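You operate a simulated robot arm through the tools that you are given. There is no shell and no other tool.

The job below is to be done with a simulated robot arm. You get a single attempt, and the scene is never put back.

## Task
Put the stubby spring on the red tag. Turn the green-tag pressure knob to 4. Put the low foam block on the grey table top. Put the black bracket from the top of the parts cabinet on the top of the test bench. Fetch the white short roller and set it on the top of the test bench. Open the middle blue drawer, take the white loom and leave it in the inside of the middle blue drawer, then shut the drawer. Take the grey bracket from the lower shelf of the trolley and leave it on the top of the parts cabinet. Do these in any order.

The check looks at the end state, three seconds after you hand in, the way a careful person would. Anything else that was tipped, shoved, dropped, spilled or broken makes it a failure.

## Robot
A 7-joint arm with a three-finger gripper on a trunk, on a base that moves. Base frame: it is fixed to the floor where the robot stands at the start and does not move with it; the origin is under the middle of the robot, x ahead of it, y to its left, z up. Lengths are in mm, angles in degrees, forces in N, time in s.
With the tool pointing down near the work surface it reaches from about 100 to 740 mm from the robot's upright axis, wherever it stands. Its first joint turns from -166.0 to 166.0 degrees. Places, roughly: black bracket (8x5x4 cm) [2300, 400, 900]; green-tag pressure knob [700, 200, 1100]; grey bracket (7x3x8 cm) [3100, 600, 400]; grey table top [-1800, 2000, 800]; inside of the middle blue drawer [2300, 700, 500]; low foam block (10x5x4 cm) [900, -300, 800]; middle blue drawer [2300, 700, 500]; red tag [500, 250, 750]; stubby spring (3x3x3 cm) [500, -100, 800]; top of the parts cabinet [1900, 600, 800]; top of the test bench [700, 200, 800]; white loom (13x6x4 cm) [3000, 500, 800]; white short roller (12x3x4 cm) [2500, 400, 900]. Payload 2.94 kg.
Tool frame: the origin (TCP) lies between the finger pads and is the grasp point; the fingertips stand 30 mm ahead of it; z points along the fingers, y is the line along which they close. The gripper opens to 132 mm; its body begins 107 mm behind the TCP.
Orientation is that of the tool frame in the base frame, as a unit quaternion [x, y, z, w]. With the fingers straight down and closing along the base's y, the tool's x points along the base's -x, its y along +y and its z along -z.

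## Interface
- The arm moves only by the tool move_arm. Its argument "moves" is a list of rows, each a list of 7 numbers: the turn, a rotation vector about the base's x, y, z in units of 5 degrees (1.0 is 5 degrees), then the shift along the base's x, y, z in units of 50 mm (1.0 is 50 mm), then the gripper command, from -1 (fully open) to 1 (shut), values between in proportion. In form: [[ax, ay, az, tx, ty, tz, jaw], ...]. A call has 1 to 20 rows; each row shifts and turns the commanded pose from where the row before left it. A call with a number of a shift or a turn outside -1 to 1 is refused whole. Each row takes 0.2 s and may step no farther than 50 mm and 8.6 degrees from the row before; otherwise, or with a gripper value out of range, the whole call is refused. A pose out of reach is approached as far as the arm can. The call stops where the force on the tool passes 40 N (or 10 N more than at its start, if that is more) or the arm is blocked; 0.2 s more then pass. The fingers move at their own pace (about 37.4 mm/s each) and stop on an object; they squeeze with about 40 N. The grip force told is the motor's: it shows also when the fingers shut on nothing. Time passes only in rows, and 0.2 s behind the last, so rows that do not move let the fingers close. The reply holds the time, the measured pose of the TCP, the force on the tool along the base axes, the opening and the grip force, in the units named above and with some noise, with the torque about the TCP (base axes, N m) and any sound that the robot's microphone picked up.
- Cameras (640 x 400 px; columns grow to the right, rows downward): "scene" is now at [28.1, 216.7, 1727.1]; the picture's right is [0.24, -0.97, 0.00], its down [-0.84, -0.20, -0.50] and it looks along [0.48, 0.12, -0.87] (base axes); focal length 295 px, centre (320, 200). "wrist" rides on the gripper at [72, 3, -144] in the tool frame; the picture's right is [-0.04, 1.00, 0.00], its down [-0.88, -0.04, -0.48] and it looks along [-0.48, -0.02, 0.88] (tool axes); focal length 256 px, centre (320, 200). There is no depth. A picture from a camera that has moved, and an enlarged one, comes with that camera's place and axes in the base frame and with its lens. The place of the scene camera against the robot may be out by one fixed shift of up to 18 mm in any direction.
- camera(camera): a new picture of that camera. No time passes.
- slide_trunk(by): moves the trunk up (or, below 0, down) by that many mm; the arm and the scene camera ride with it, the base frame stays. It gives what a move gives, with no picture.
- roll_base(legs): drives the robot by 1 to 6 legs, each [ahead, left, turn to the left] in mm, mm and degrees, along the robot's own axes; the way and the turn of a leg run together, so that a leg with both is an arc; at most 1500 mm and 180 degrees a leg. The arm and the cameras ride along, it lands a little off, and it stops where it bumps. It gives what a move gives.
- head_to(pan, tilt): turns the head with the scene camera to pan (to the left, within 143 degrees either way) and tilt (down, from -29 to 69), counted from straight ahead of the robot. It gives what a move gives.
- enlarge(camera, box): a new picture of the part [left, top, right, bottom] of that camera's present view, enlarged. No time passes.
- job_done(): hands the job in; it is judged then, once.

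Nothing tells you exact positions but the pictures and the camera data. Unless the task says otherwise, let go and move clear before handing in.

The tools are called as a command line: name --pt "numbers of a row" for each row, then --argument value for the rest, lists and objects as JSON in quotes. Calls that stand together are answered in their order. move_arm: Moves the arm, as the interface text tells. Its arguments: {"type":"object","properties":{"moves":{"type":"array"}},"required":["moves"]} The other tools are called the same way: slide_trunk (by) moves the trunk up or down; roll_base (legs) drives the base; head_to (pan, tilt) turns the head that bears the scene camera; camera (camera) takes a picture; enlarge (camera, box) takes an enlarged picture of a part of a camera's view; job_done () hands the job in.

At the start:

```text
clock: 0.0
tcp_pos: [546.6, 105.3, 1255.8]
tcp_rot: [0.0, 1.0, 0.0, 0.0]
contact_force: [-0.6, 0.1, 0.5]
ft_torque: [-0.03, 0.01, -0.01]
grip_width: 131.8
gripper_force: 0.0
trunk travel left (down, up): [-250.0, 290.0]
robot x, y, heading: [0.2, 1.1, -0.1]
head pan, tilt (commanded): [13.6, 60.2]
```

scene: 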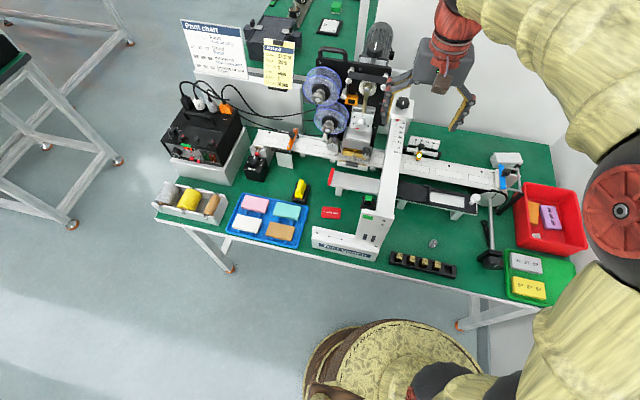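
wrist: 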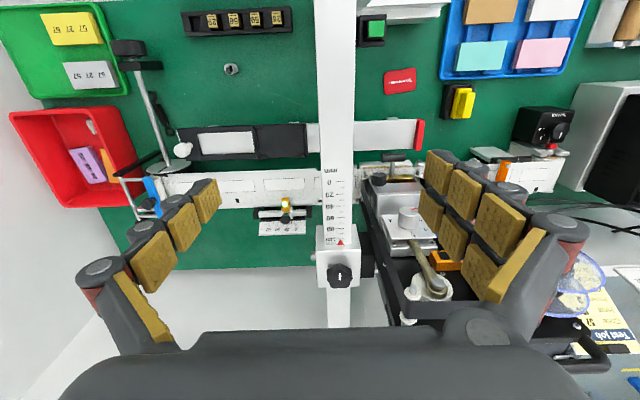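

I see a green-topped test bench with many fixtures ahead of the robot; the red tag lies near the middle and a small spring lies right of it. I'll look closer at the scene before moving.

enlarge --camera "scene" --box '[300, 130, 600, 320]'

enlarge --camera "scene" --box '[140, 0, 440, 190]'

enlarge --camera "wrist" --box '[0, 0, 320, 200]'

enlarge --camera "wrist" --box '[320, 0, 640, 200]'

```text
2.11 times, centred on (450, 225) of scene
camera zoom: at [28.1, 216.7, 1727.1], right [0.24, -0.97, 0.0], down [-0.84, -0.2, -0.5], along [0.48, 0.12, -0.87], focal length 622 px, centre (46, 147)
```

zoom: 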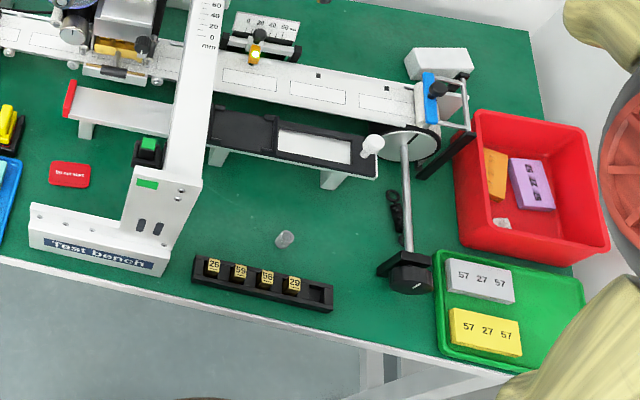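

```text
2.11 times, centred on (290, 95) of scene
camera zoom: at [28.1, 216.7, 1727.1], right [0.24, -0.97, 0.0], down [-0.84, -0.2, -0.5], along [0.48, 0.12, -0.87], focal length 622 px, centre (383, 421)
```

zoom: 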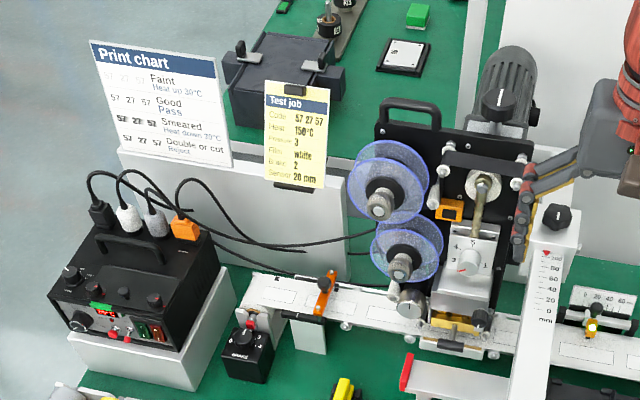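

```text
2.00 times, centred on (160, 100) of wrist
camera zoom: at [473.9, 108.9, 1398.8], right [0.04, 1.0, 0.0], down [0.88, -0.04, 0.48], along [0.48, -0.02, -0.88], focal length 512 px, centre (640, 400)
```

zoom: 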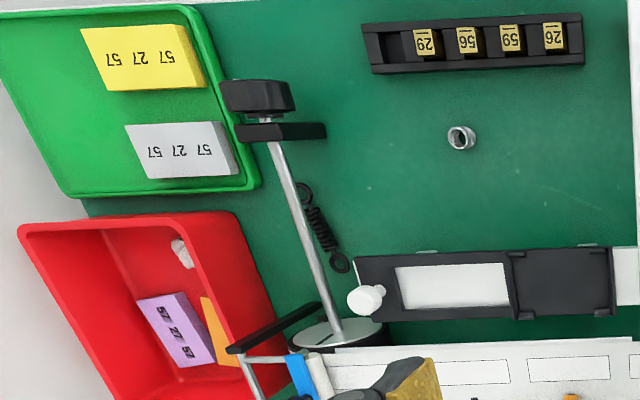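

```text
2.00 times, centred on (480, 100) of wrist
camera zoom: at [473.9, 108.9, 1398.8], right [0.04, 1.0, 0.0], down [0.88, -0.04, 0.48], along [0.48, -0.02, -0.88], focal length 512 px, centre (0, 400)
```

zoom: 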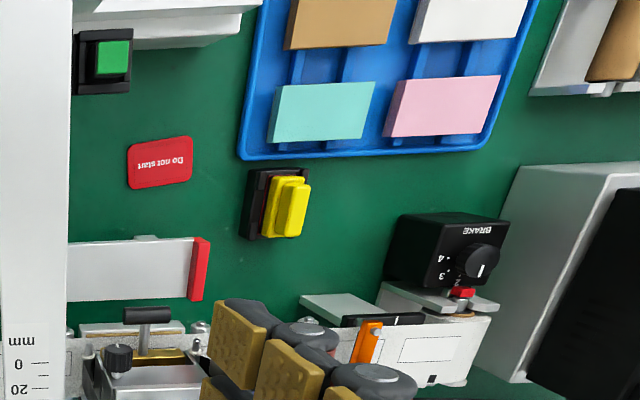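

The bench holds a small coil at about (483, -89), likely the stubby spring, a red tag at about (480, 245), and a pale block behind the right end of the rail, likely the low foam block. I'll look around with the head to find the other stations.

head_to --pan 0 --tilt 20

camera --camera "scene"

head_to --pan 60 --tilt 20

camera --camera "scene"

head_to --pan 120 --tilt 20

camera --camera "scene"

head_to --pan -60 --tilt 20

camera --camera "scene"

head_to --pan -120 --tilt 20

camera --camera "scene"

```text
clock: 1.1
tcp_pos: [547.3, 106.4, 1255.0]
tcp_rot: [0.0, 1.0, 0.001, 0.0]
contact_force: [0.0, -0.6, 0.4]
ft_torque: [0.03, 0.02, 0.01]
grip_width: 132.2
gripper_force: 0.0
trunk travel left (down, up): [-250.0, 290.0]
robot x, y, heading: [-1.7, -2.6, 0.0]
head pan, tilt (commanded): [0.0, 20.0]
```

```text
taken
camera scene: at [56.6, 201.1, 1785.4], right [0.0, -1.0, 0.0], down [-0.34, 0.0, -0.94], along [0.94, 0.0, -0.34], focal length 295 px, centre (320, 200)
```

scene: 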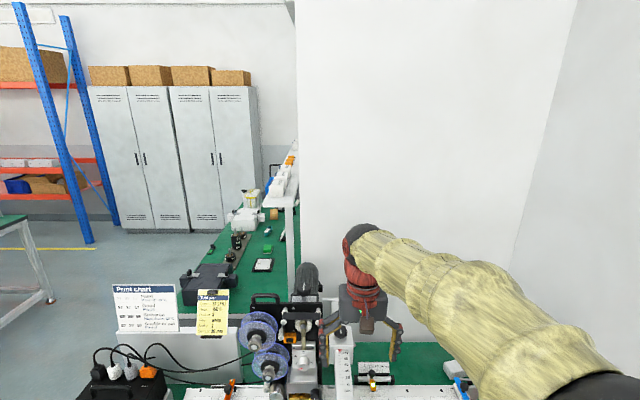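

```text
clock: 2.4
tcp_pos: [546.0, 105.8, 1255.2]
tcp_rot: [0.0, 1.0, 0.0, 0.0]
contact_force: [-0.5, -0.8, -0.2]
ft_torque: [0.01, 0.02, 0.01]
grip_width: 132.1
gripper_force: 0.0
trunk travel left (down, up): [-250.0, 290.0]
robot x, y, heading: [1.9, -1.4, 0.0]
head pan, tilt (commanded): [60.0, 20.0]
```

```text
taken
camera scene: at [10.1, 281.7, 1785.4], right [0.87, -0.5, 0.0], down [-0.17, -0.3, -0.94], along [0.47, 0.81, -0.34], focal length 295 px, centre (320, 200)
```

scene: 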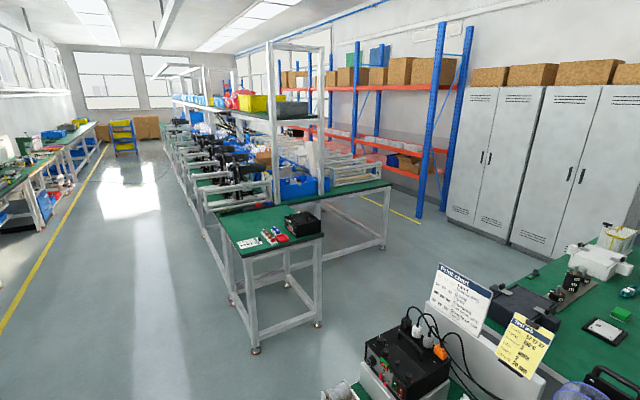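

```text
clock: 3.7
tcp_pos: [546.2, 105.7, 1255.4]
tcp_rot: [0.0, 1.0, 0.0, 0.0]
contact_force: [-0.1, -0.3, 0.3]
ft_torque: [-0.02, -0.02, 0.01]
grip_width: 132.1
gripper_force: 0.0
trunk travel left (down, up): [-250.0, 290.0]
robot x, y, heading: [-1.7, 2.9, -0.2]
head pan, tilt (commanded): [120.0, 20.0]
```

```text
taken
camera scene: at [-83.0, 281.8, 1785.5], right [0.87, 0.5, 0.0], down [0.17, -0.3, -0.94], along [-0.47, 0.81, -0.34], focal length 295 px, centre (320, 200)
```

scene: 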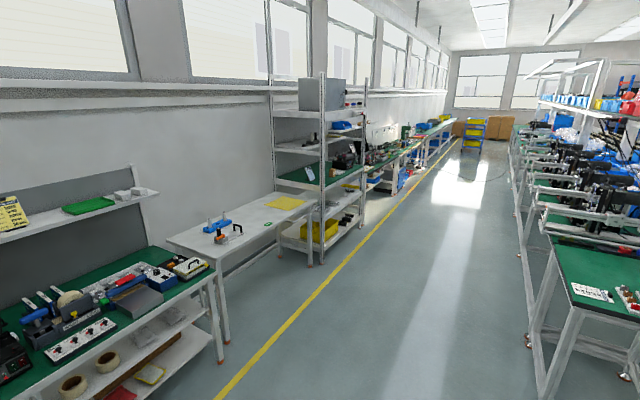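

```text
clock: 6.4
tcp_pos: [545.4, 106.6, 1254.4]
tcp_rot: [0.0, 1.0, 0.0, 0.0]
contact_force: [0.2, 0.1, -0.3]
ft_torque: [-0.01, 0.03, -0.02]
grip_width: 131.8
gripper_force: 0.1
trunk travel left (down, up): [-250.0, 290.0]
robot x, y, heading: [0.0, -2.0, -0.2]
head pan, tilt (commanded): [-60.0, 20.0]
```

```text
taken
camera scene: at [10.1, 120.4, 1785.5], right [-0.87, -0.5, 0.0], down [-0.17, 0.3, -0.94], along [0.47, -0.81, -0.34], focal length 295 px, centre (320, 200)
```

scene: 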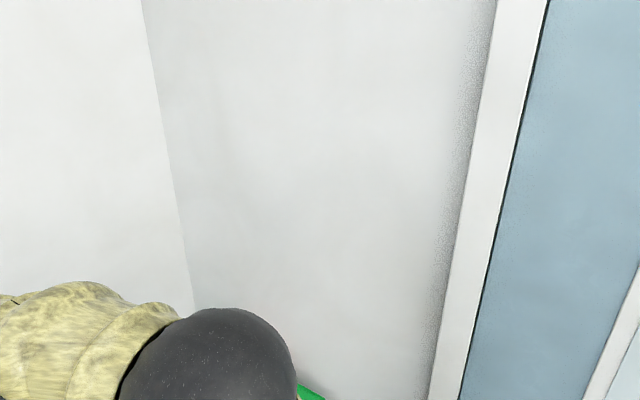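

```text
clock: 7.7
tcp_pos: [545.9, 105.4, 1254.6]
tcp_rot: [0.001, 1.0, 0.001, 0.0]
contact_force: [0.7, 0.3, 0.6]
ft_torque: [0.01, 0.01, -0.05]
grip_width: 132.1
gripper_force: 0.0
trunk travel left (down, up): [-250.0, 290.0]
robot x, y, heading: [-0.1, 0.9, -0.1]
head pan, tilt (commanded): [-120.0, 20.0]
```

```text
taken
camera scene: at [-83.0, 120.4, 1785.5], right [-0.87, 0.5, 0.0], down [0.17, 0.3, -0.94], along [-0.47, -0.81, -0.34], focal length 295 px, centre (320, 200)
```

scene: 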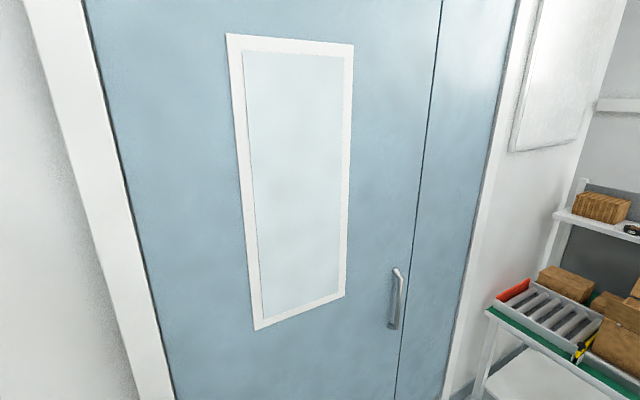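

The grey table is behind-left with a blue/orange item on it; the parts cabinet, trolley and drawers must lie beyond the bench ahead. Next I look closely at the printer head to find the green-tag pressure knob.

head_to --pan 0 --tilt 45

camera --camera "scene"

enlarge --camera "scene" --box '[240, 100, 400, 200]'

enlarge --camera "wrist" --box '[320, 140, 480, 240]'

enlarge --camera "wrist" --box '[360, 220, 520, 320]'

```text
clock: 9.7
tcp_pos: [545.2, 106.1, 1255.0]
tcp_rot: [0.0, 1.0, 0.0, -0.001]
contact_force: [0.4, 0.9, -0.3]
ft_torque: [0.0, 0.01, -0.01]
grip_width: 132.0
gripper_force: 0.1
trunk travel left (down, up): [-250.0, 290.0]
robot x, y, heading: [-1.8, -3.0, -0.0]
head pan, tilt (commanded): [0.0, 45.0]
```

```text
taken
camera scene: at [44.8, 201.0, 1746.8], right [0.0, -1.0, 0.0], down [-0.71, 0.0, -0.71], along [0.71, 0.0, -0.71], focal length 295 px, centre (320, 200)
```

scene: 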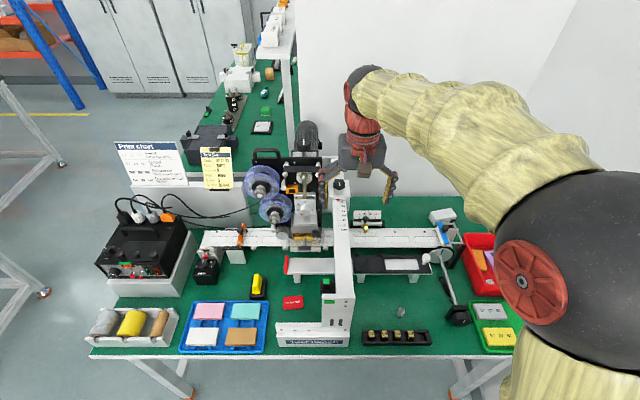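

```text
4.00 times, centred on (320, 150) of scene
camera zoom: at [44.8, 201.0, 1746.8], right [0.0, -1.0, 0.0], down [-0.71, 0.0, -0.71], along [0.71, 0.0, -0.71], focal length 1181 px, centre (320, 400)
```

zoom: 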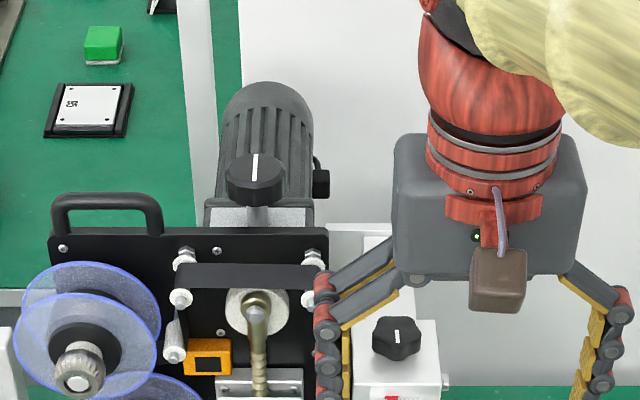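

```text
4.00 times, centred on (400, 190) of wrist
camera zoom: at [473.9, 108.9, 1398.8], right [0.04, 1.0, 0.0], down [0.88, -0.04, 0.48], along [0.48, -0.02, -0.88], focal length 1024 px, centre (0, 240)
```

zoom: 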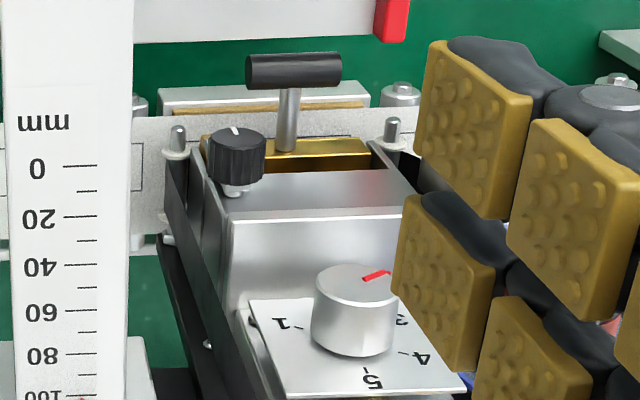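

```text
4.00 times, centred on (440, 270) of wrist
camera zoom: at [473.9, 108.9, 1398.8], right [0.04, 1.0, 0.0], down [0.88, -0.04, 0.48], along [0.48, -0.02, -0.88], focal length 1024 px, centre (-160, -80)
```

zoom: 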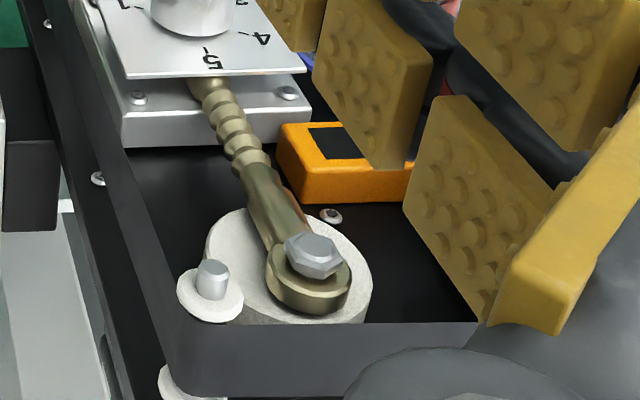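

The silver pressure knob is around (711, 248, 1035), on a flat scale plate 1–5; the tag colour still needs checking. I'll move the wrist over the spring near (483, -89) for a closer look.

move_arm --pt "0 0 0 -0.32 -0.98 0 -1" --pt "0 0 0 -0.32 -0.98 0 -1" --pt "0 0 0 -0.32 -0.98 0 -1" --pt "0 0 0 -0.32 -0.98 0 -1" --pt "0 0 0 0 0 -1 -1" --pt "0 0 0 0 0 -1 -1" --pt "0 0 0 0 0 -1 -1" --pt "0 0 0 0 0 -1 -1"

camera --camera "wrist"

camera --camera "scene"

enlarge --camera "scene" --box '[230, 120, 390, 220]'

```text
refused: row 1 steps farther than a row can; nothing moved
```

```text
taken
camera wrist: at [473.9, 108.9, 1398.8], right [0.04, 1.0, 0.0], down [0.88, -0.04, 0.48], along [0.48, -0.02, -0.88], focal length 256 px, centre (320, 200)
```

wrist: 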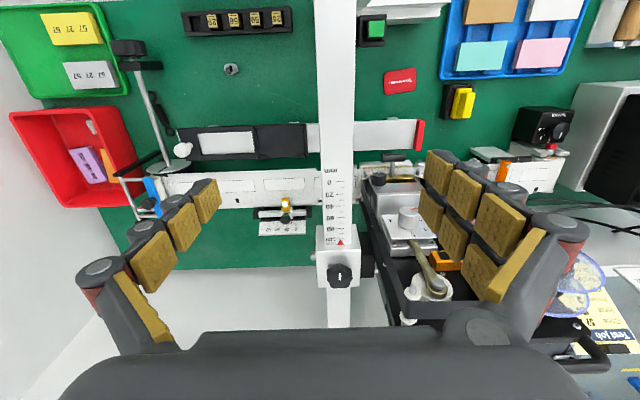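

```text
taken
camera scene: at [44.8, 201.0, 1746.8], right [0.0, -1.0, 0.0], down [-0.71, 0.0, -0.71], along [0.71, 0.0, -0.71], focal length 295 px, centre (320, 200)
```

scene: 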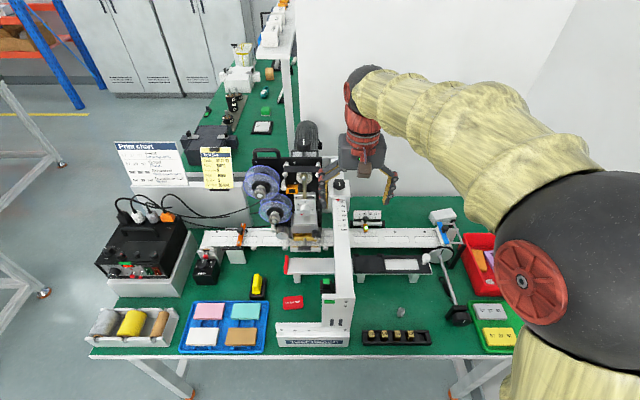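

```text
4.00 times, centred on (310, 170) of scene
camera zoom: at [44.8, 201.0, 1746.8], right [0.0, -1.0, 0.0], down [-0.71, 0.0, -0.71], along [0.71, 0.0, -0.71], focal length 1181 px, centre (360, 320)
```

zoom: 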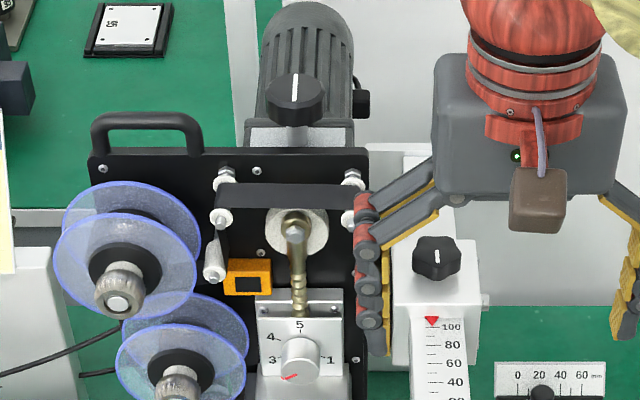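

The dial plate seems to read 1 right, 3 left, 4 upper-left, 5 top as seen from the robot, with a red pointer toward the near-left. I'll redo the move with smaller rows, going toward the spring.

move_arm --pt "0 0 0 -0.3 -0.9 0 -1" --pt "0 0 0 -0.3 -0.9 0 -1" --pt "0 0 0 -0.3 -0.9 0 -1" --pt "0 0 0 -0.3 -0.9 0 -1" --pt "0 0 0 0 -0.3 -0.9 -1" --pt "0 0 0 0 0 -1 -1" --pt "0 0 0 0 0 -1 -1" --pt "0 0 0 0 0 -1 -1"

camera --camera "wrist"

camera --camera "scene"

enlarge --camera "scene" --box '[230, 120, 390, 220]'

```text
clock: 11.5
tcp_pos: [489.1, -92.5, 1061.4]
tcp_rot: [0.0, 1.0, 0.0, 0.0]
contact_force: [0.0, 0.5, -0.4]
ft_torque: [-0.02, 0.03, 0.01]
grip_width: 131.8
gripper_force: 0.0
trunk travel left (down, up): [-250.0, 290.0]
robot x, y, heading: [0.9, 0.2, -0.1]
head pan, tilt (commanded): [0.0, 45.0]
```

```text
taken
camera wrist: at [415.1, -88.9, 1205.1], right [0.04, 1.0, 0.0], down [0.88, -0.04, 0.48], along [0.48, -0.02, -0.88], focal length 256 px, centre (320, 200)
```

wrist: 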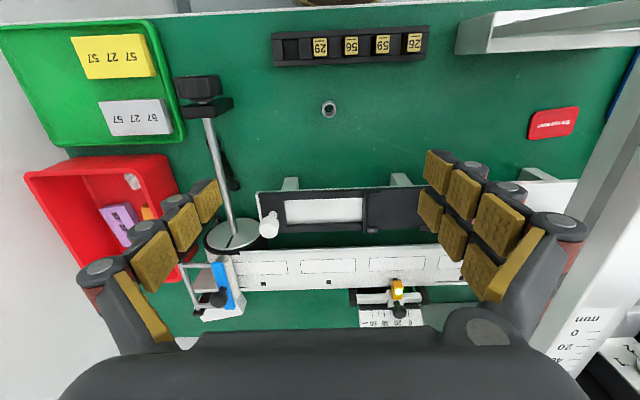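

```text
taken
camera scene: at [45.5, 200.8, 1746.8], right [0.0, -1.0, 0.0], down [-0.71, 0.0, -0.71], along [0.71, 0.0, -0.71], focal length 295 px, centre (320, 200)
```

scene: 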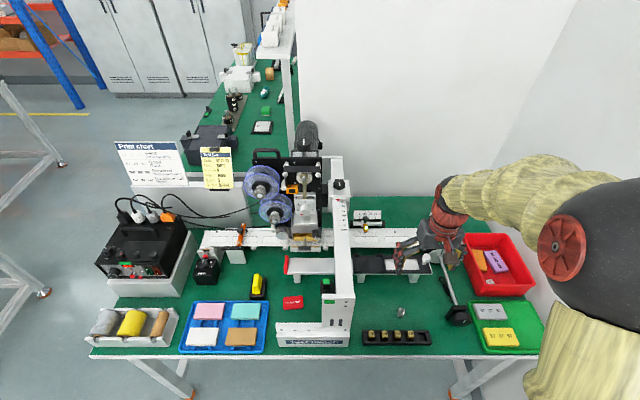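

```text
4.00 times, centred on (310, 170) of scene
camera zoom: at [45.5, 200.8, 1746.8], right [0.0, -1.0, 0.0], down [-0.71, 0.0, -0.71], along [0.71, 0.0, -0.71], focal length 1181 px, centre (360, 320)
```

zoom: 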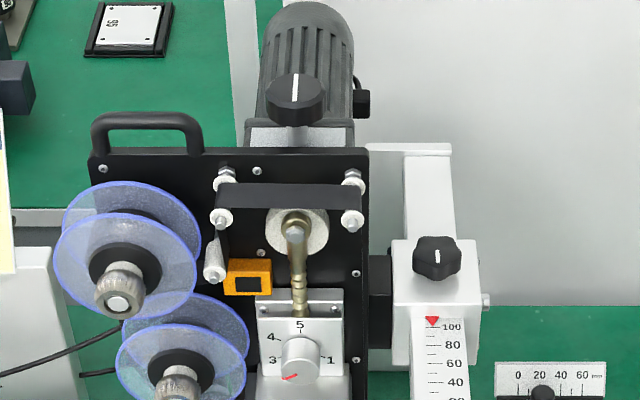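

The arm is over the spring area with the spring visible at wrist pixel (329,109). I'll zoom in on it and on the things around.

enlarge --camera "wrist" --box '[289, 84, 369, 134]'

enlarge --camera "wrist" --box '[160, 60, 320, 160]'

enlarge --camera "scene" --box '[400, 180, 560, 280]'

```text
8.00 times, centred on (329, 109) of wrist
camera zoom: at [415.1, -88.9, 1205.1], right [0.04, 1.0, 0.0], down [0.88, -0.04, 0.48], along [0.48, -0.02, -0.88], focal length 2048 px, centre (248, 928)
```

zoom: 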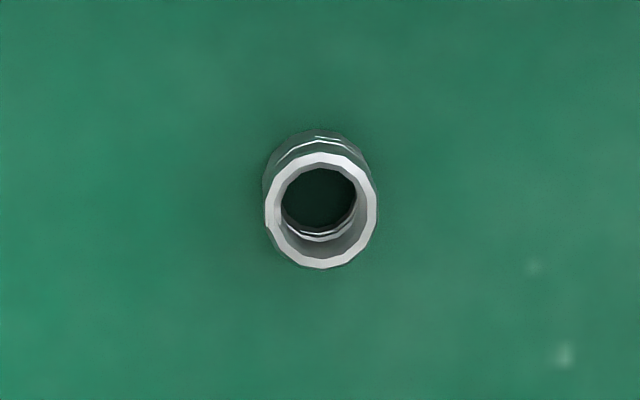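

```text
4.00 times, centred on (240, 110) of wrist
camera zoom: at [415.1, -88.9, 1205.1], right [0.04, 1.0, 0.0], down [0.88, -0.04, 0.48], along [0.48, -0.02, -0.88], focal length 1024 px, centre (640, 560)
```

zoom: 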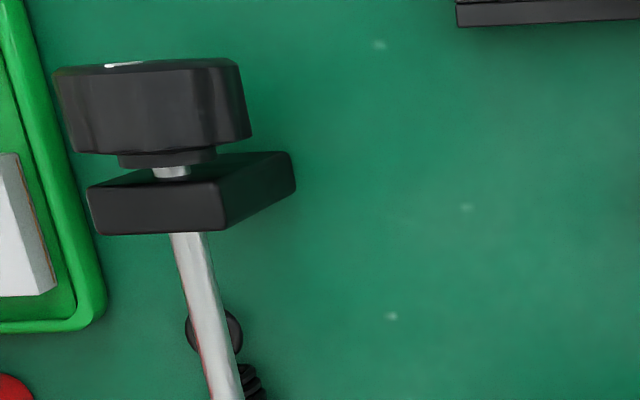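

```text
4.00 times, centred on (480, 230) of scene
camera zoom: at [45.5, 200.8, 1746.8], right [0.0, -1.0, 0.0], down [-0.71, 0.0, -0.71], along [0.71, 0.0, -0.71], focal length 1181 px, centre (-320, 80)
```

zoom: 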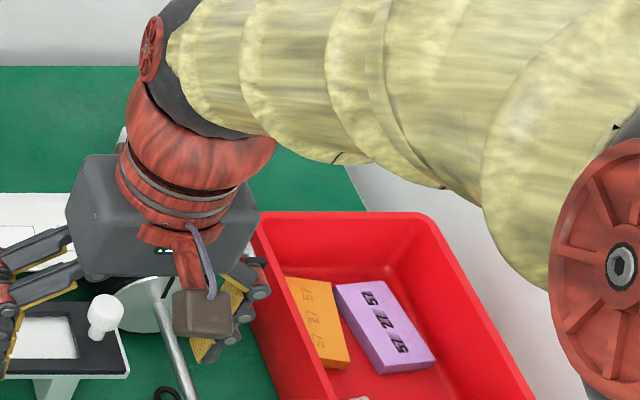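

The spring stands upright, a ring about 26 mm wide near (482, -77). I'll descend partway above it and look again to refine its place and the table height.

move_arm --pt "0 0 0 -0.14 0.3 -0.9 -1" --pt "0 0 0 0 0 -1 -1" --pt "0 0 0 0 0 -1 -1" --pt "0 0 0 0 0 0 -1"

camera --camera "wrist"

enlarge --camera "wrist" --box '[240, 60, 400, 160]'

```text
clock: 12.5
tcp_pos: [479.7, -73.8, 915.3]
tcp_rot: [0.0, 1.0, 0.0, 0.0]
contact_force: [0.8, 0.2, -0.9]
ft_torque: [0.03, 0.01, -0.03]
grip_width: 132.1
gripper_force: 0.0
trunk travel left (down, up): [-250.0, 290.0]
robot x, y, heading: [1.0, 2.7, -0.1]
head pan, tilt (commanded): [0.0, 45.0]
```

```text
taken
camera wrist: at [407.4, -70.9, 1057.7], right [0.04, 1.0, 0.0], down [0.88, -0.04, 0.48], along [0.48, -0.02, -0.88], focal length 256 px, centre (320, 200)
```

wrist: 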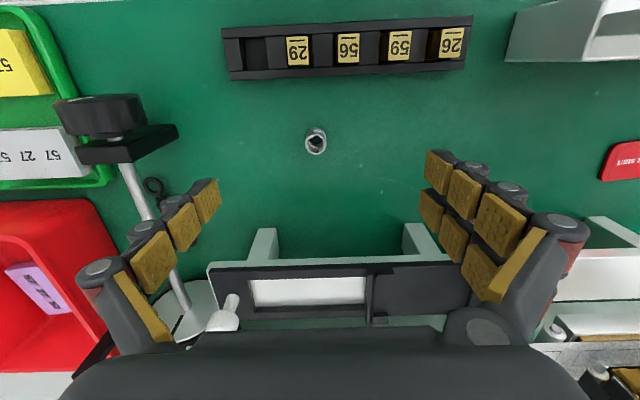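

```text
4.00 times, centred on (320, 110) of wrist
camera zoom: at [407.4, -70.9, 1057.7], right [0.04, 1.0, 0.0], down [0.88, -0.04, 0.48], along [0.48, -0.02, -0.88], focal length 1024 px, centre (320, 560)
```

zoom: 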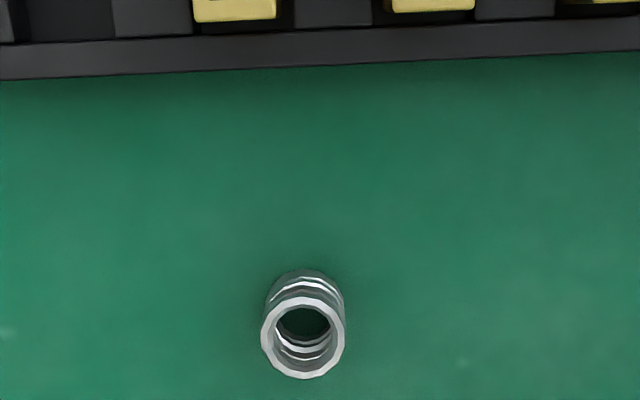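

The triangulated spring top is at about (481, -78, 807), so the bench top is near z ≈ 778. I'll lower to TCP z ≈ 822 around it with the fingers open, then check.

move_arm --pt "0 0 0 0.02 -0.08 -0.9 -1" --pt "0 0 0 0 0 -0.6 -1" --pt "0 0 0 0 0 -0.36 -1" --pt "0 0 0 0 0 0 -1"

camera --camera "wrist"

enlarge --camera "scene" --box '[320, 220, 520, 345]'

```text
clock: 13.5
tcp_pos: [480.0, -76.8, 822.6]
tcp_rot: [0.0, 1.0, 0.0, 0.0]
contact_force: [0.4, -0.3, -0.1]
ft_torque: [-0.02, 0.0, 0.01]
grip_width: 132.0
gripper_force: 0.1
trunk travel left (down, up): [-250.0, 290.0]
robot x, y, heading: [-1.6, 2.0, 0.1]
head pan, tilt (commanded): [0.0, 45.0]
```

```text
taken
camera wrist: at [407.2, -75.0, 966.0], right [0.04, 1.0, 0.0], down [0.88, -0.04, 0.48], along [0.47, -0.02, -0.88], focal length 256 px, centre (320, 200)
```

wrist: 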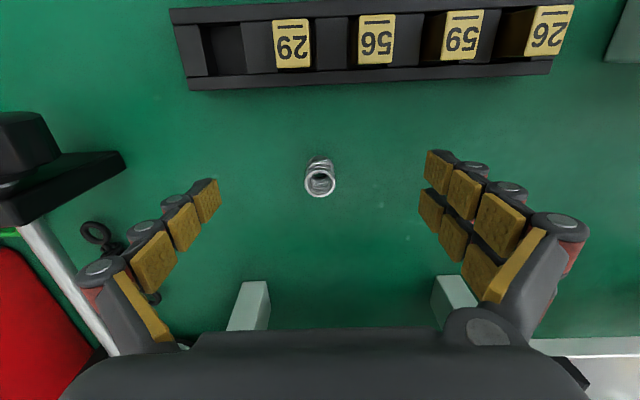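

```text
3.20 times, centred on (420, 282) of scene
camera zoom: at [45.1, 200.9, 1746.8], right [0.0, -1.0, 0.0], down [-0.71, 0.0, -0.71], along [0.71, 0.0, -0.71], focal length 945 px, centre (0, -64)
```

zoom: 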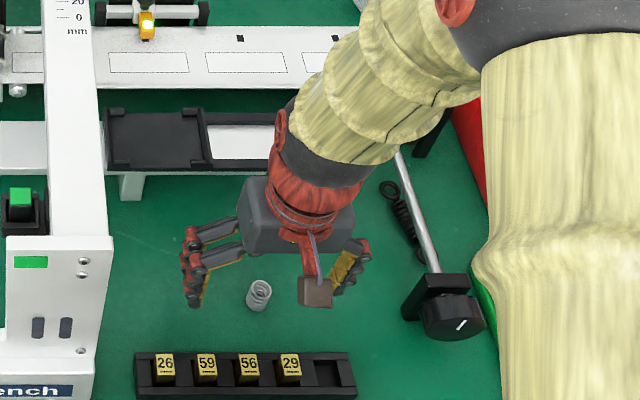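

The spring sits midway between the fingers. I'll lower a few mm more and close on it.

move_arm --pt "0 0 0 -0.04 -0.02 -0.14 -1" --pt "0 0 0 0 0 0 1" --pt "0 0 0 0 0 0 1" --pt "0 0 0 0 0 0 1" --pt "0 0 0 0 0 0 1" --pt "0 0 0 0 0 0 1" --pt "0 0 0 0 0 0 1" --pt "0 0 0 0 0 0 1" --pt "0 0 0 0 0 0 1" --pt "0 0 0 0 0 0 1"

camera --camera "wrist"

enlarge --camera "scene" --box '[320, 220, 520, 345]'

```text
clock: 15.7
tcp_pos: [477.5, -78.8, 814.9]
tcp_rot: [0.0, 1.0, 0.0, 0.0]
contact_force: [0.6, 0.3, -0.1]
ft_torque: [0.02, -0.01, -0.03]
grip_width: 20.1
gripper_force: 27.9
trunk travel left (down, up): [-250.0, 290.0]
robot x, y, heading: [2.2, 4.5, 0.1]
head pan, tilt (commanded): [0.0, 45.0]
```

```text
taken
camera wrist: at [404.8, -75.7, 958.9], right [0.04, 1.0, 0.0], down [0.88, -0.04, 0.48], along [0.48, -0.02, -0.88], focal length 256 px, centre (320, 200)
```

wrist: 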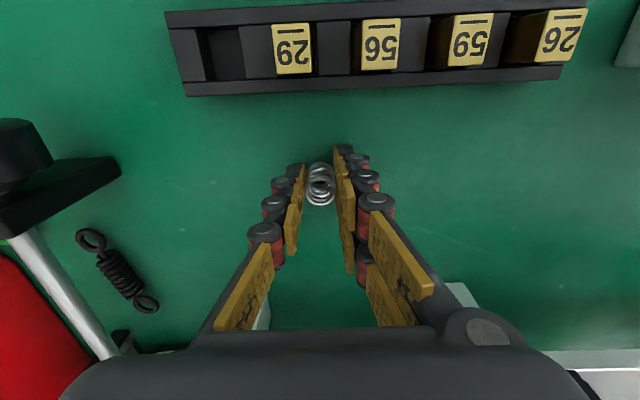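

```text
3.20 times, centred on (420, 282) of scene
camera zoom: at [44.9, 200.9, 1746.8], right [0.0, -1.0, 0.0], down [-0.71, 0.0, -0.71], along [0.71, 0.0, -0.71], focal length 945 px, centre (0, -64)
```

zoom: 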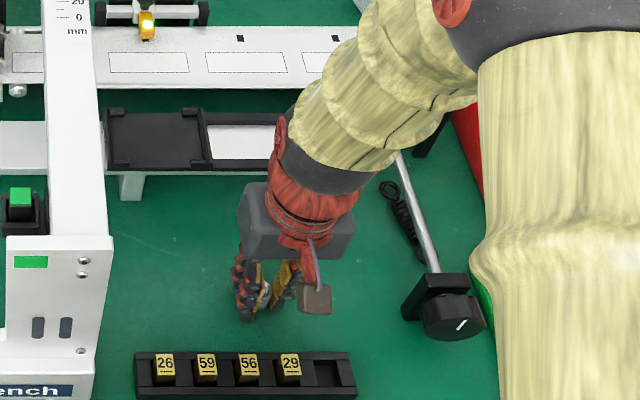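

The grip closed at 20 mm on the spring. I'll lift well clear of the column, cross over to above the red tag, and look.

move_arm --pt "0 0 0 0 0 0.5 1" --pt "0 0 0 0 0 0.9 1" --pt "0 0 0 0 0 1 1" --pt "0 0 0 0 0 1 1" --pt "0 0 0 0 0 1 1" --pt "0 0 0 0 0 1 1" --pt "0 0 0 0 0 1 1" --pt "0 0 0 0 0 1 1" --pt "0 0 0 0.1 0.91 0 1" --pt "0 0 0 0.1 0.91 0 1" --pt "0 0 0 0.1 0.91 0 1" --pt "0 0 0 0.1 0.91 0 1" --pt "0 0 0 0.1 0.91 0 1" --pt "0 0 0 0.1 0.91 0 1" --pt "0 0 0 0.1 0.91 0 1" --pt "0 0 0 0.1 0.91 0 1"

camera --camera "wrist"

camera --camera "scene"

```text
clock: 19.1
tcp_pos: [519.7, 287.0, 1183.4]
tcp_rot: [0.0, 1.0, 0.0, 0.0]
contact_force: [0.8, 0.1, -0.2]
ft_torque: [-0.01, 0.02, -0.02]
grip_width: 20.0
gripper_force: 40.0
trunk travel left (down, up): [-250.0, 290.0]
robot x, y, heading: [-0.5, -0.2, -0.1]
head pan, tilt (commanded): [0.0, 45.0]
```

```text
taken
camera wrist: at [448.7, 290.4, 1327.2], right [0.04, 1.0, 0.0], down [0.88, -0.04, 0.48], along [0.47, -0.02, -0.88], focal length 256 px, centre (320, 200)
```

wrist: 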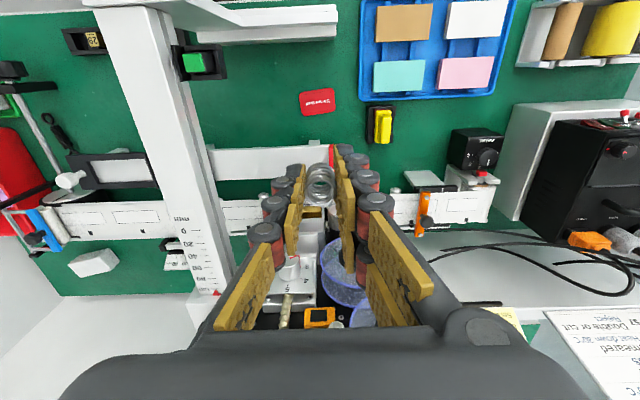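

```text
taken
camera scene: at [45.3, 201.9, 1746.6], right [0.0, -1.0, 0.0], down [-0.71, 0.0, -0.71], along [0.71, 0.0, -0.71], focal length 295 px, centre (320, 200)
```

scene: 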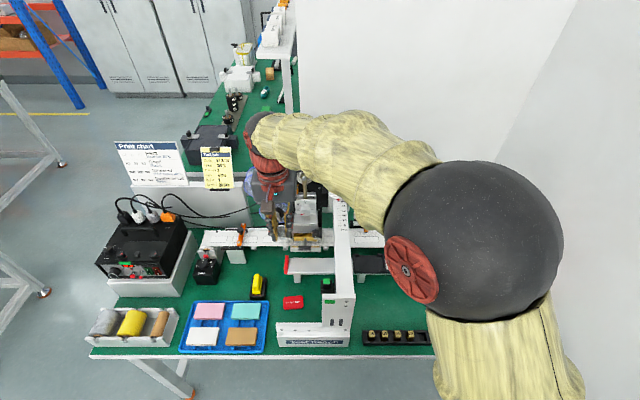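

The spring is held and the red tag is visible ahead of it. I'll zoom in to understand the beam and column next to the tag before descending.

enlarge --camera "wrist" --box '[80, 0, 400, 200]'

enlarge --camera "scene" --box '[260, 180, 420, 355]'

enlarge --camera "wrist" --box '[220, 200, 400, 330]'

```text
2.00 times, centred on (240, 100) of wrist
camera zoom: at [448.7, 290.4, 1327.2], right [0.04, 1.0, 0.0], down [0.88, -0.04, 0.48], along [0.47, -0.02, -0.88], focal length 512 px, centre (480, 400)
```

zoom: 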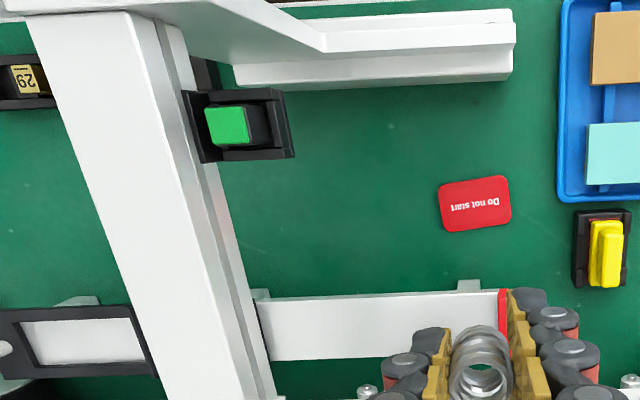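

```text
2.29 times, centred on (340, 268) of scene
camera zoom: at [45.3, 201.9, 1746.6], right [0.0, -1.0, 0.0], down [-0.71, 0.0, -0.71], along [0.71, 0.0, -0.71], focal length 675 px, centre (274, 46)
```

zoom: 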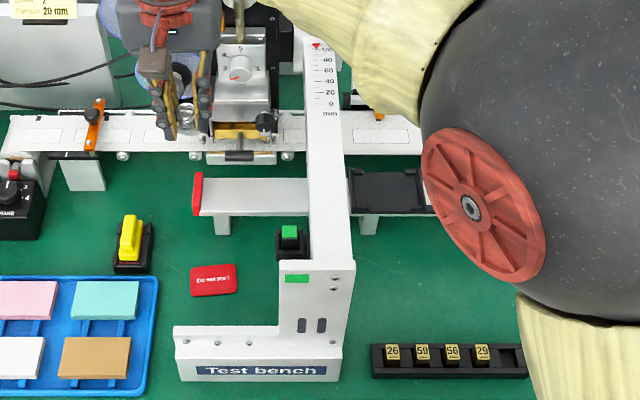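

```text
3.08 times, centred on (310, 265) of wrist
camera zoom: at [448.7, 290.4, 1327.2], right [0.04, 1.0, 0.0], down [0.88, -0.04, 0.48], along [0.47, -0.02, -0.88], focal length 788 px, centre (351, 0)
```

zoom: 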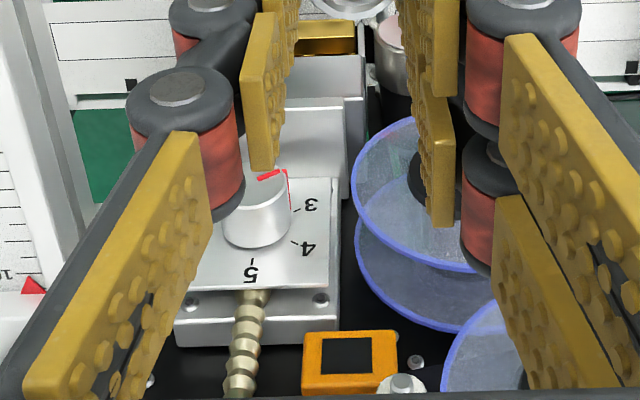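

The tag centre is about (517, 283); the beam top is near z 1085 at y 105–165, and the pressure knob is about (696, 239, 1067). I'll descend in stages over the tag, checking forearm clearance to the beam.

move_arm --pt "0 0 0 -0.04 0 -0.9 1" --pt "0 0 0 0 0 -1 1" --pt "0 0 0 0 0 -1 1" --pt "0 0 0 0 0 -1 1" --pt "0 0 0 0 0 0 1"

camera --camera "wrist"

camera --camera "scene"

```text
clock: 20.3
tcp_pos: [517.9, 286.3, 987.9]
tcp_rot: [0.0, 1.0, 0.0, 0.001]
contact_force: [1.0, 0.0, 0.2]
ft_torque: [0.01, -0.04, -0.02]
grip_width: 19.8
gripper_force: 39.8
trunk travel left (down, up): [-250.0, 290.0]
robot x, y, heading: [1.3, 3.2, 0.0]
head pan, tilt (commanded): [0.0, 45.0]
```

```text
taken
camera wrist: at [444.9, 289.7, 1132.3], right [0.04, 1.0, 0.0], down [0.88, -0.04, 0.48], along [0.48, -0.02, -0.88], focal length 256 px, centre (320, 200)
```

wrist: 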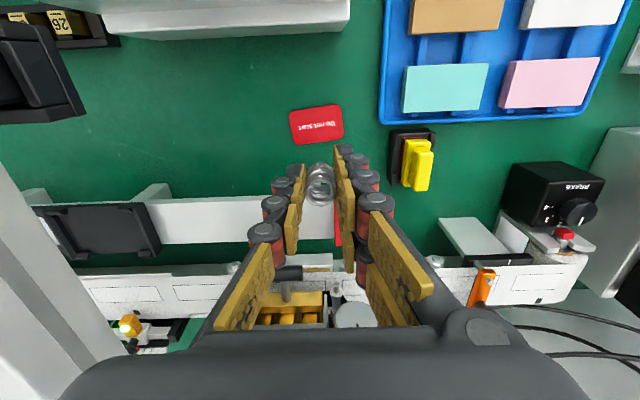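

```text
taken
camera scene: at [44.9, 201.3, 1746.8], right [0.0, -1.0, 0.0], down [-0.71, 0.0, -0.71], along [0.71, 0.0, -0.71], focal length 295 px, centre (320, 200)
```

scene: 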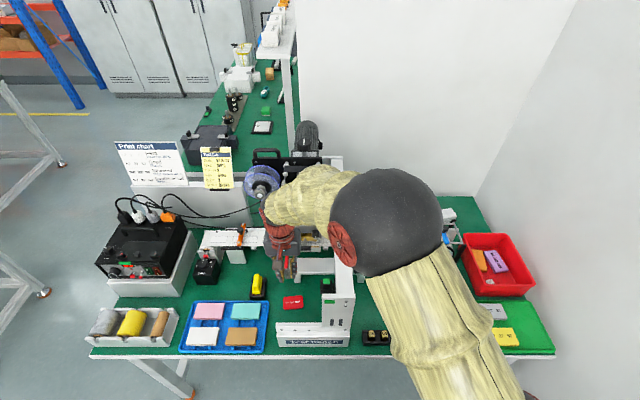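

Forearm and elbow still pass well above the beam; for extra clearance I'll raise the trunk 150 mm before going down the rest of the way.

slide_trunk --by 150

move_arm --pt "0 0 0 0 0 -1 1" --pt "0 0 0 0 0 -1 1" --pt "0 0 0 0 0 -1 1" --pt "0 0 0 0 0 -1 1" --pt "0 0 0 0 0 -0.6 1" --pt "0 0 0 0 0 0 1"

camera --camera "wrist"

camera --camera "scene"

```text
clock: 22.0
tcp_pos: [517.7, 287.6, 1138.2]
tcp_rot: [0.0, 1.0, 0.0, 0.0]
contact_force: [0.2, 0.2, -0.2]
ft_torque: [0.01, 0.01, 0.02]
grip_width: 19.7
gripper_force: 39.8
trunk travel left (down, up): [-400.0, 140.0]
robot x, y, heading: [-0.1, -2.1, -0.1]
head pan, tilt (commanded): [0.0, 45.0]
```

```text
clock: 23.4
tcp_pos: [517.8, 285.8, 907.3]
tcp_rot: [0.0, 1.0, 0.0, 0.0]
contact_force: [-0.2, 0.1, 0.1]
ft_torque: [0.01, 0.02, -0.01]
grip_width: 19.5
gripper_force: 39.7
trunk travel left (down, up): [-400.0, 140.0]
robot x, y, heading: [-0.7, -0.0, -0.1]
head pan, tilt (commanded): [0.0, 45.0]
```

```text
taken
camera wrist: at [445.0, 288.1, 1051.7], right [0.04, 1.0, 0.0], down [0.88, -0.04, 0.48], along [0.48, -0.02, -0.88], focal length 256 px, centre (320, 200)
```

wrist: 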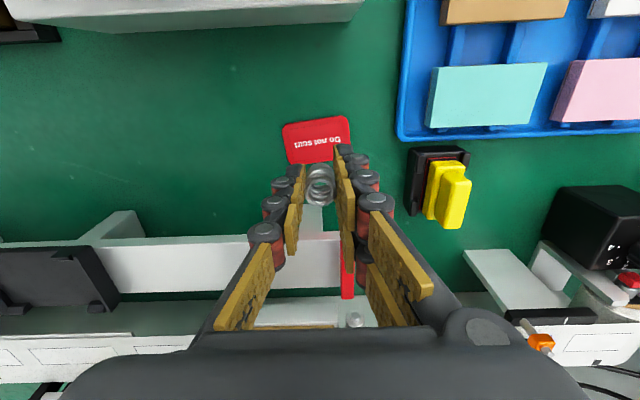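

```text
taken
camera scene: at [44.9, 201.2, 1896.8], right [0.0, -1.0, 0.0], down [-0.71, 0.0, -0.71], along [0.71, 0.0, -0.71], focal length 295 px, centre (320, 200)
```

scene: 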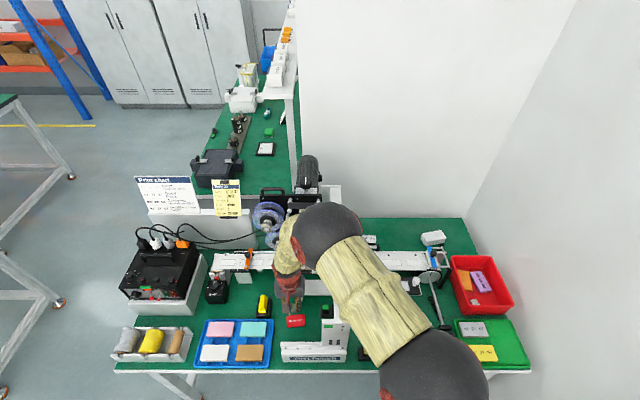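

The tag is right below the held spring at about (519, 282). I'll lower to the height of the pick (TCP z ≈ 816) and check.

move_arm --pt "0 0 0 0.02 -0.07 -0.8 1" --pt "0 0 0 0 0 -0.6 1" --pt "0 0 0 0 0 -0.3 1" --pt "0 0 0 0 0 -0.1 1" --pt "0 0 0 0 0 0 1"

camera --camera "wrist"

enlarge --camera "scene" --box '[220, 220, 400, 370]'

```text
clock: 24.6
tcp_pos: [518.8, 284.5, 819.7]
tcp_rot: [0.0, 1.0, 0.001, 0.001]
contact_force: [-1.7, 0.4, 11.9]
ft_torque: [-0.09, 0.04, -0.03]
grip_width: 19.5
gripper_force: 39.7
trunk travel left (down, up): [-400.0, 140.0]
robot x, y, heading: [-2.4, 0.4, 0.2]
head pan, tilt (commanded): [0.0, 45.0]
```

```text
taken
camera wrist: at [445.6, 286.4, 963.2], right [0.04, 1.0, 0.0], down [0.88, -0.04, 0.48], along [0.48, -0.02, -0.88], focal length 256 px, centre (320, 200)
```

wrist: 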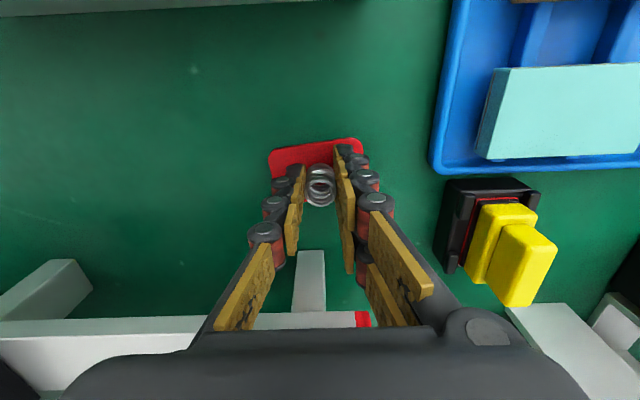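

```text
2.67 times, centred on (310, 295) of scene
camera zoom: at [43.8, 200.7, 1897.0], right [0.0, -1.0, 0.0], down [-0.71, 0.0, -0.71], along [0.71, 0.0, -0.71], focal length 787 px, centre (347, -53)
```

zoom: 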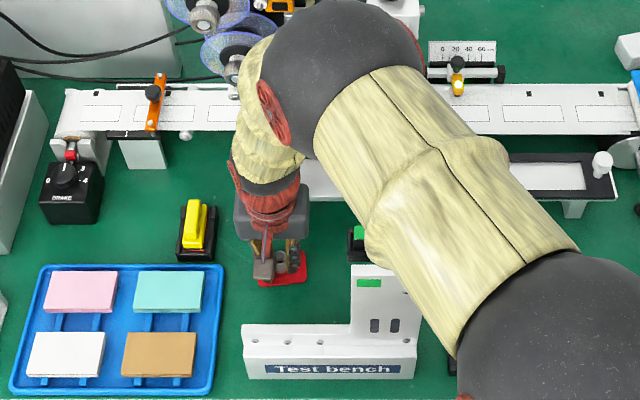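

The spring touches the tag (about 12 N upward) and sits over its middle. I'll relieve the press slightly, open the fingers part way, and rise.

move_arm --pt "0 0 0 0 0 0.05 1" --pt "0 0 0 0 0 0 0.5" --pt "0 0 0 0 0 0 0.2" --pt "0 0 0 0 0 0 0.2" --pt "0 0 0 0 0 0 0.2" --pt "0 0 0 0 0 0 0.2"

camera --camera "wrist"

```text
clock: 26.0
tcp_pos: [518.8, 283.5, 820.9]
tcp_rot: [0.0, 1.0, 0.0, 0.0]
contact_force: [0.9, 1.0, -0.6]
ft_torque: [-0.04, 0.02, -0.02]
grip_width: 52.9
gripper_force: 0.1
trunk travel left (down, up): [-400.0, 140.0]
robot x, y, heading: [-2.6, -3.5, 0.0]
head pan, tilt (commanded): [0.0, 45.0]
```

```text
taken
camera wrist: at [445.5, 285.8, 964.9], right [0.04, 1.0, 0.0], down [0.88, -0.04, 0.48], along [0.47, -0.02, -0.88], focal length 256 px, centre (320, 200)
```

wrist: 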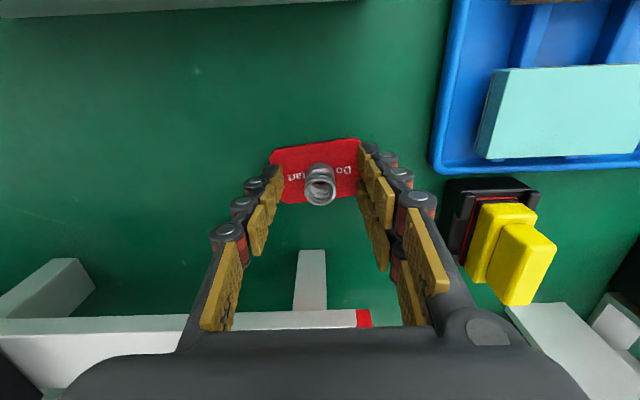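

The spring now stands in the middle of the red tag. I'll rise straight up clear, then approach the pressure knob for a view from above.

move_arm --pt "0 0 0 0 0 0.5 0.2" --pt "0 0 0 0 0 0.9 0.2" --pt "0 0 0 0 0 1 0.2" --pt "0 0 0 0 0 1 0.2" --pt "0 0 0 0 0 1 0.2" --pt "0 0 0 0 0 1 0.2" --pt "0 0 0 0 0 1 0.2" --pt "0 0 0 0 0 1 0.2" --pt "0 0 0 0 0 1 0.2" --pt "0 0 0 0.9 -0.3 0.3 0.2" --pt "0 0 0 0.9 -0.3 0 0.2" --pt "0 0 0 0.5 -0.3 0 0.2" --pt "0 0 0 0 0 0 -0.5"

camera --camera "wrist"

camera --camera "scene"

```text
clock: 28.8
tcp_pos: [635.8, 240.5, 1256.0]
tcp_rot: [0.001, 1.0, 0.0, 0.0]
contact_force: [-0.1, -0.1, -0.3]
ft_torque: [0.03, -0.01, -0.01]
grip_width: 79.8
gripper_force: 0.1
trunk travel left (down, up): [-400.0, 140.0]
robot x, y, heading: [1.1, 2.7, -0.0]
head pan, tilt (commanded): [0.0, 45.0]
```

```text
taken
camera wrist: at [562.5, 242.4, 1399.6], right [0.04, 1.0, 0.0], down [0.88, -0.04, 0.48], along [0.48, -0.02, -0.88], focal length 256 px, centre (320, 200)
```

wrist: 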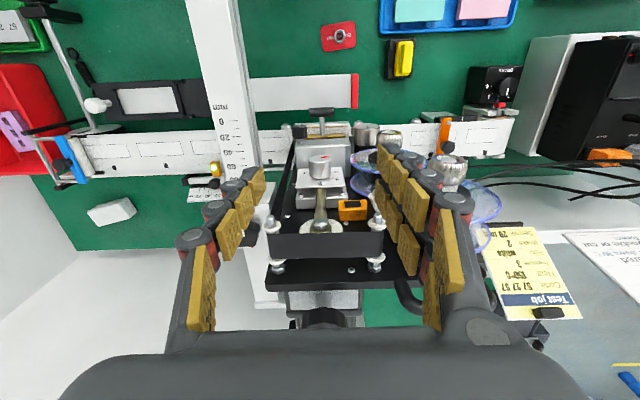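

```text
taken
camera scene: at [44.5, 201.4, 1896.8], right [0.0, -1.0, 0.0], down [-0.71, 0.0, -0.71], along [0.71, 0.0, -0.71], focal length 295 px, centre (320, 200)
```

scene: 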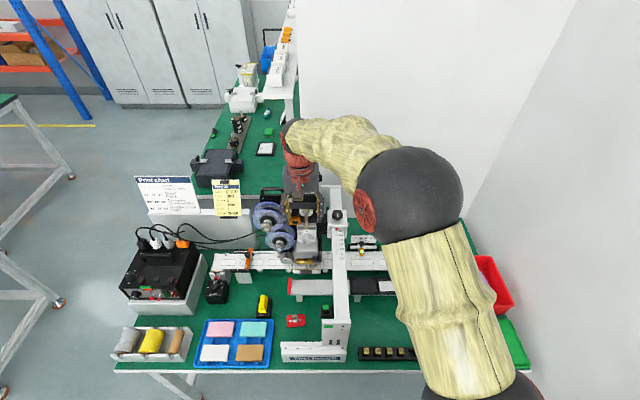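

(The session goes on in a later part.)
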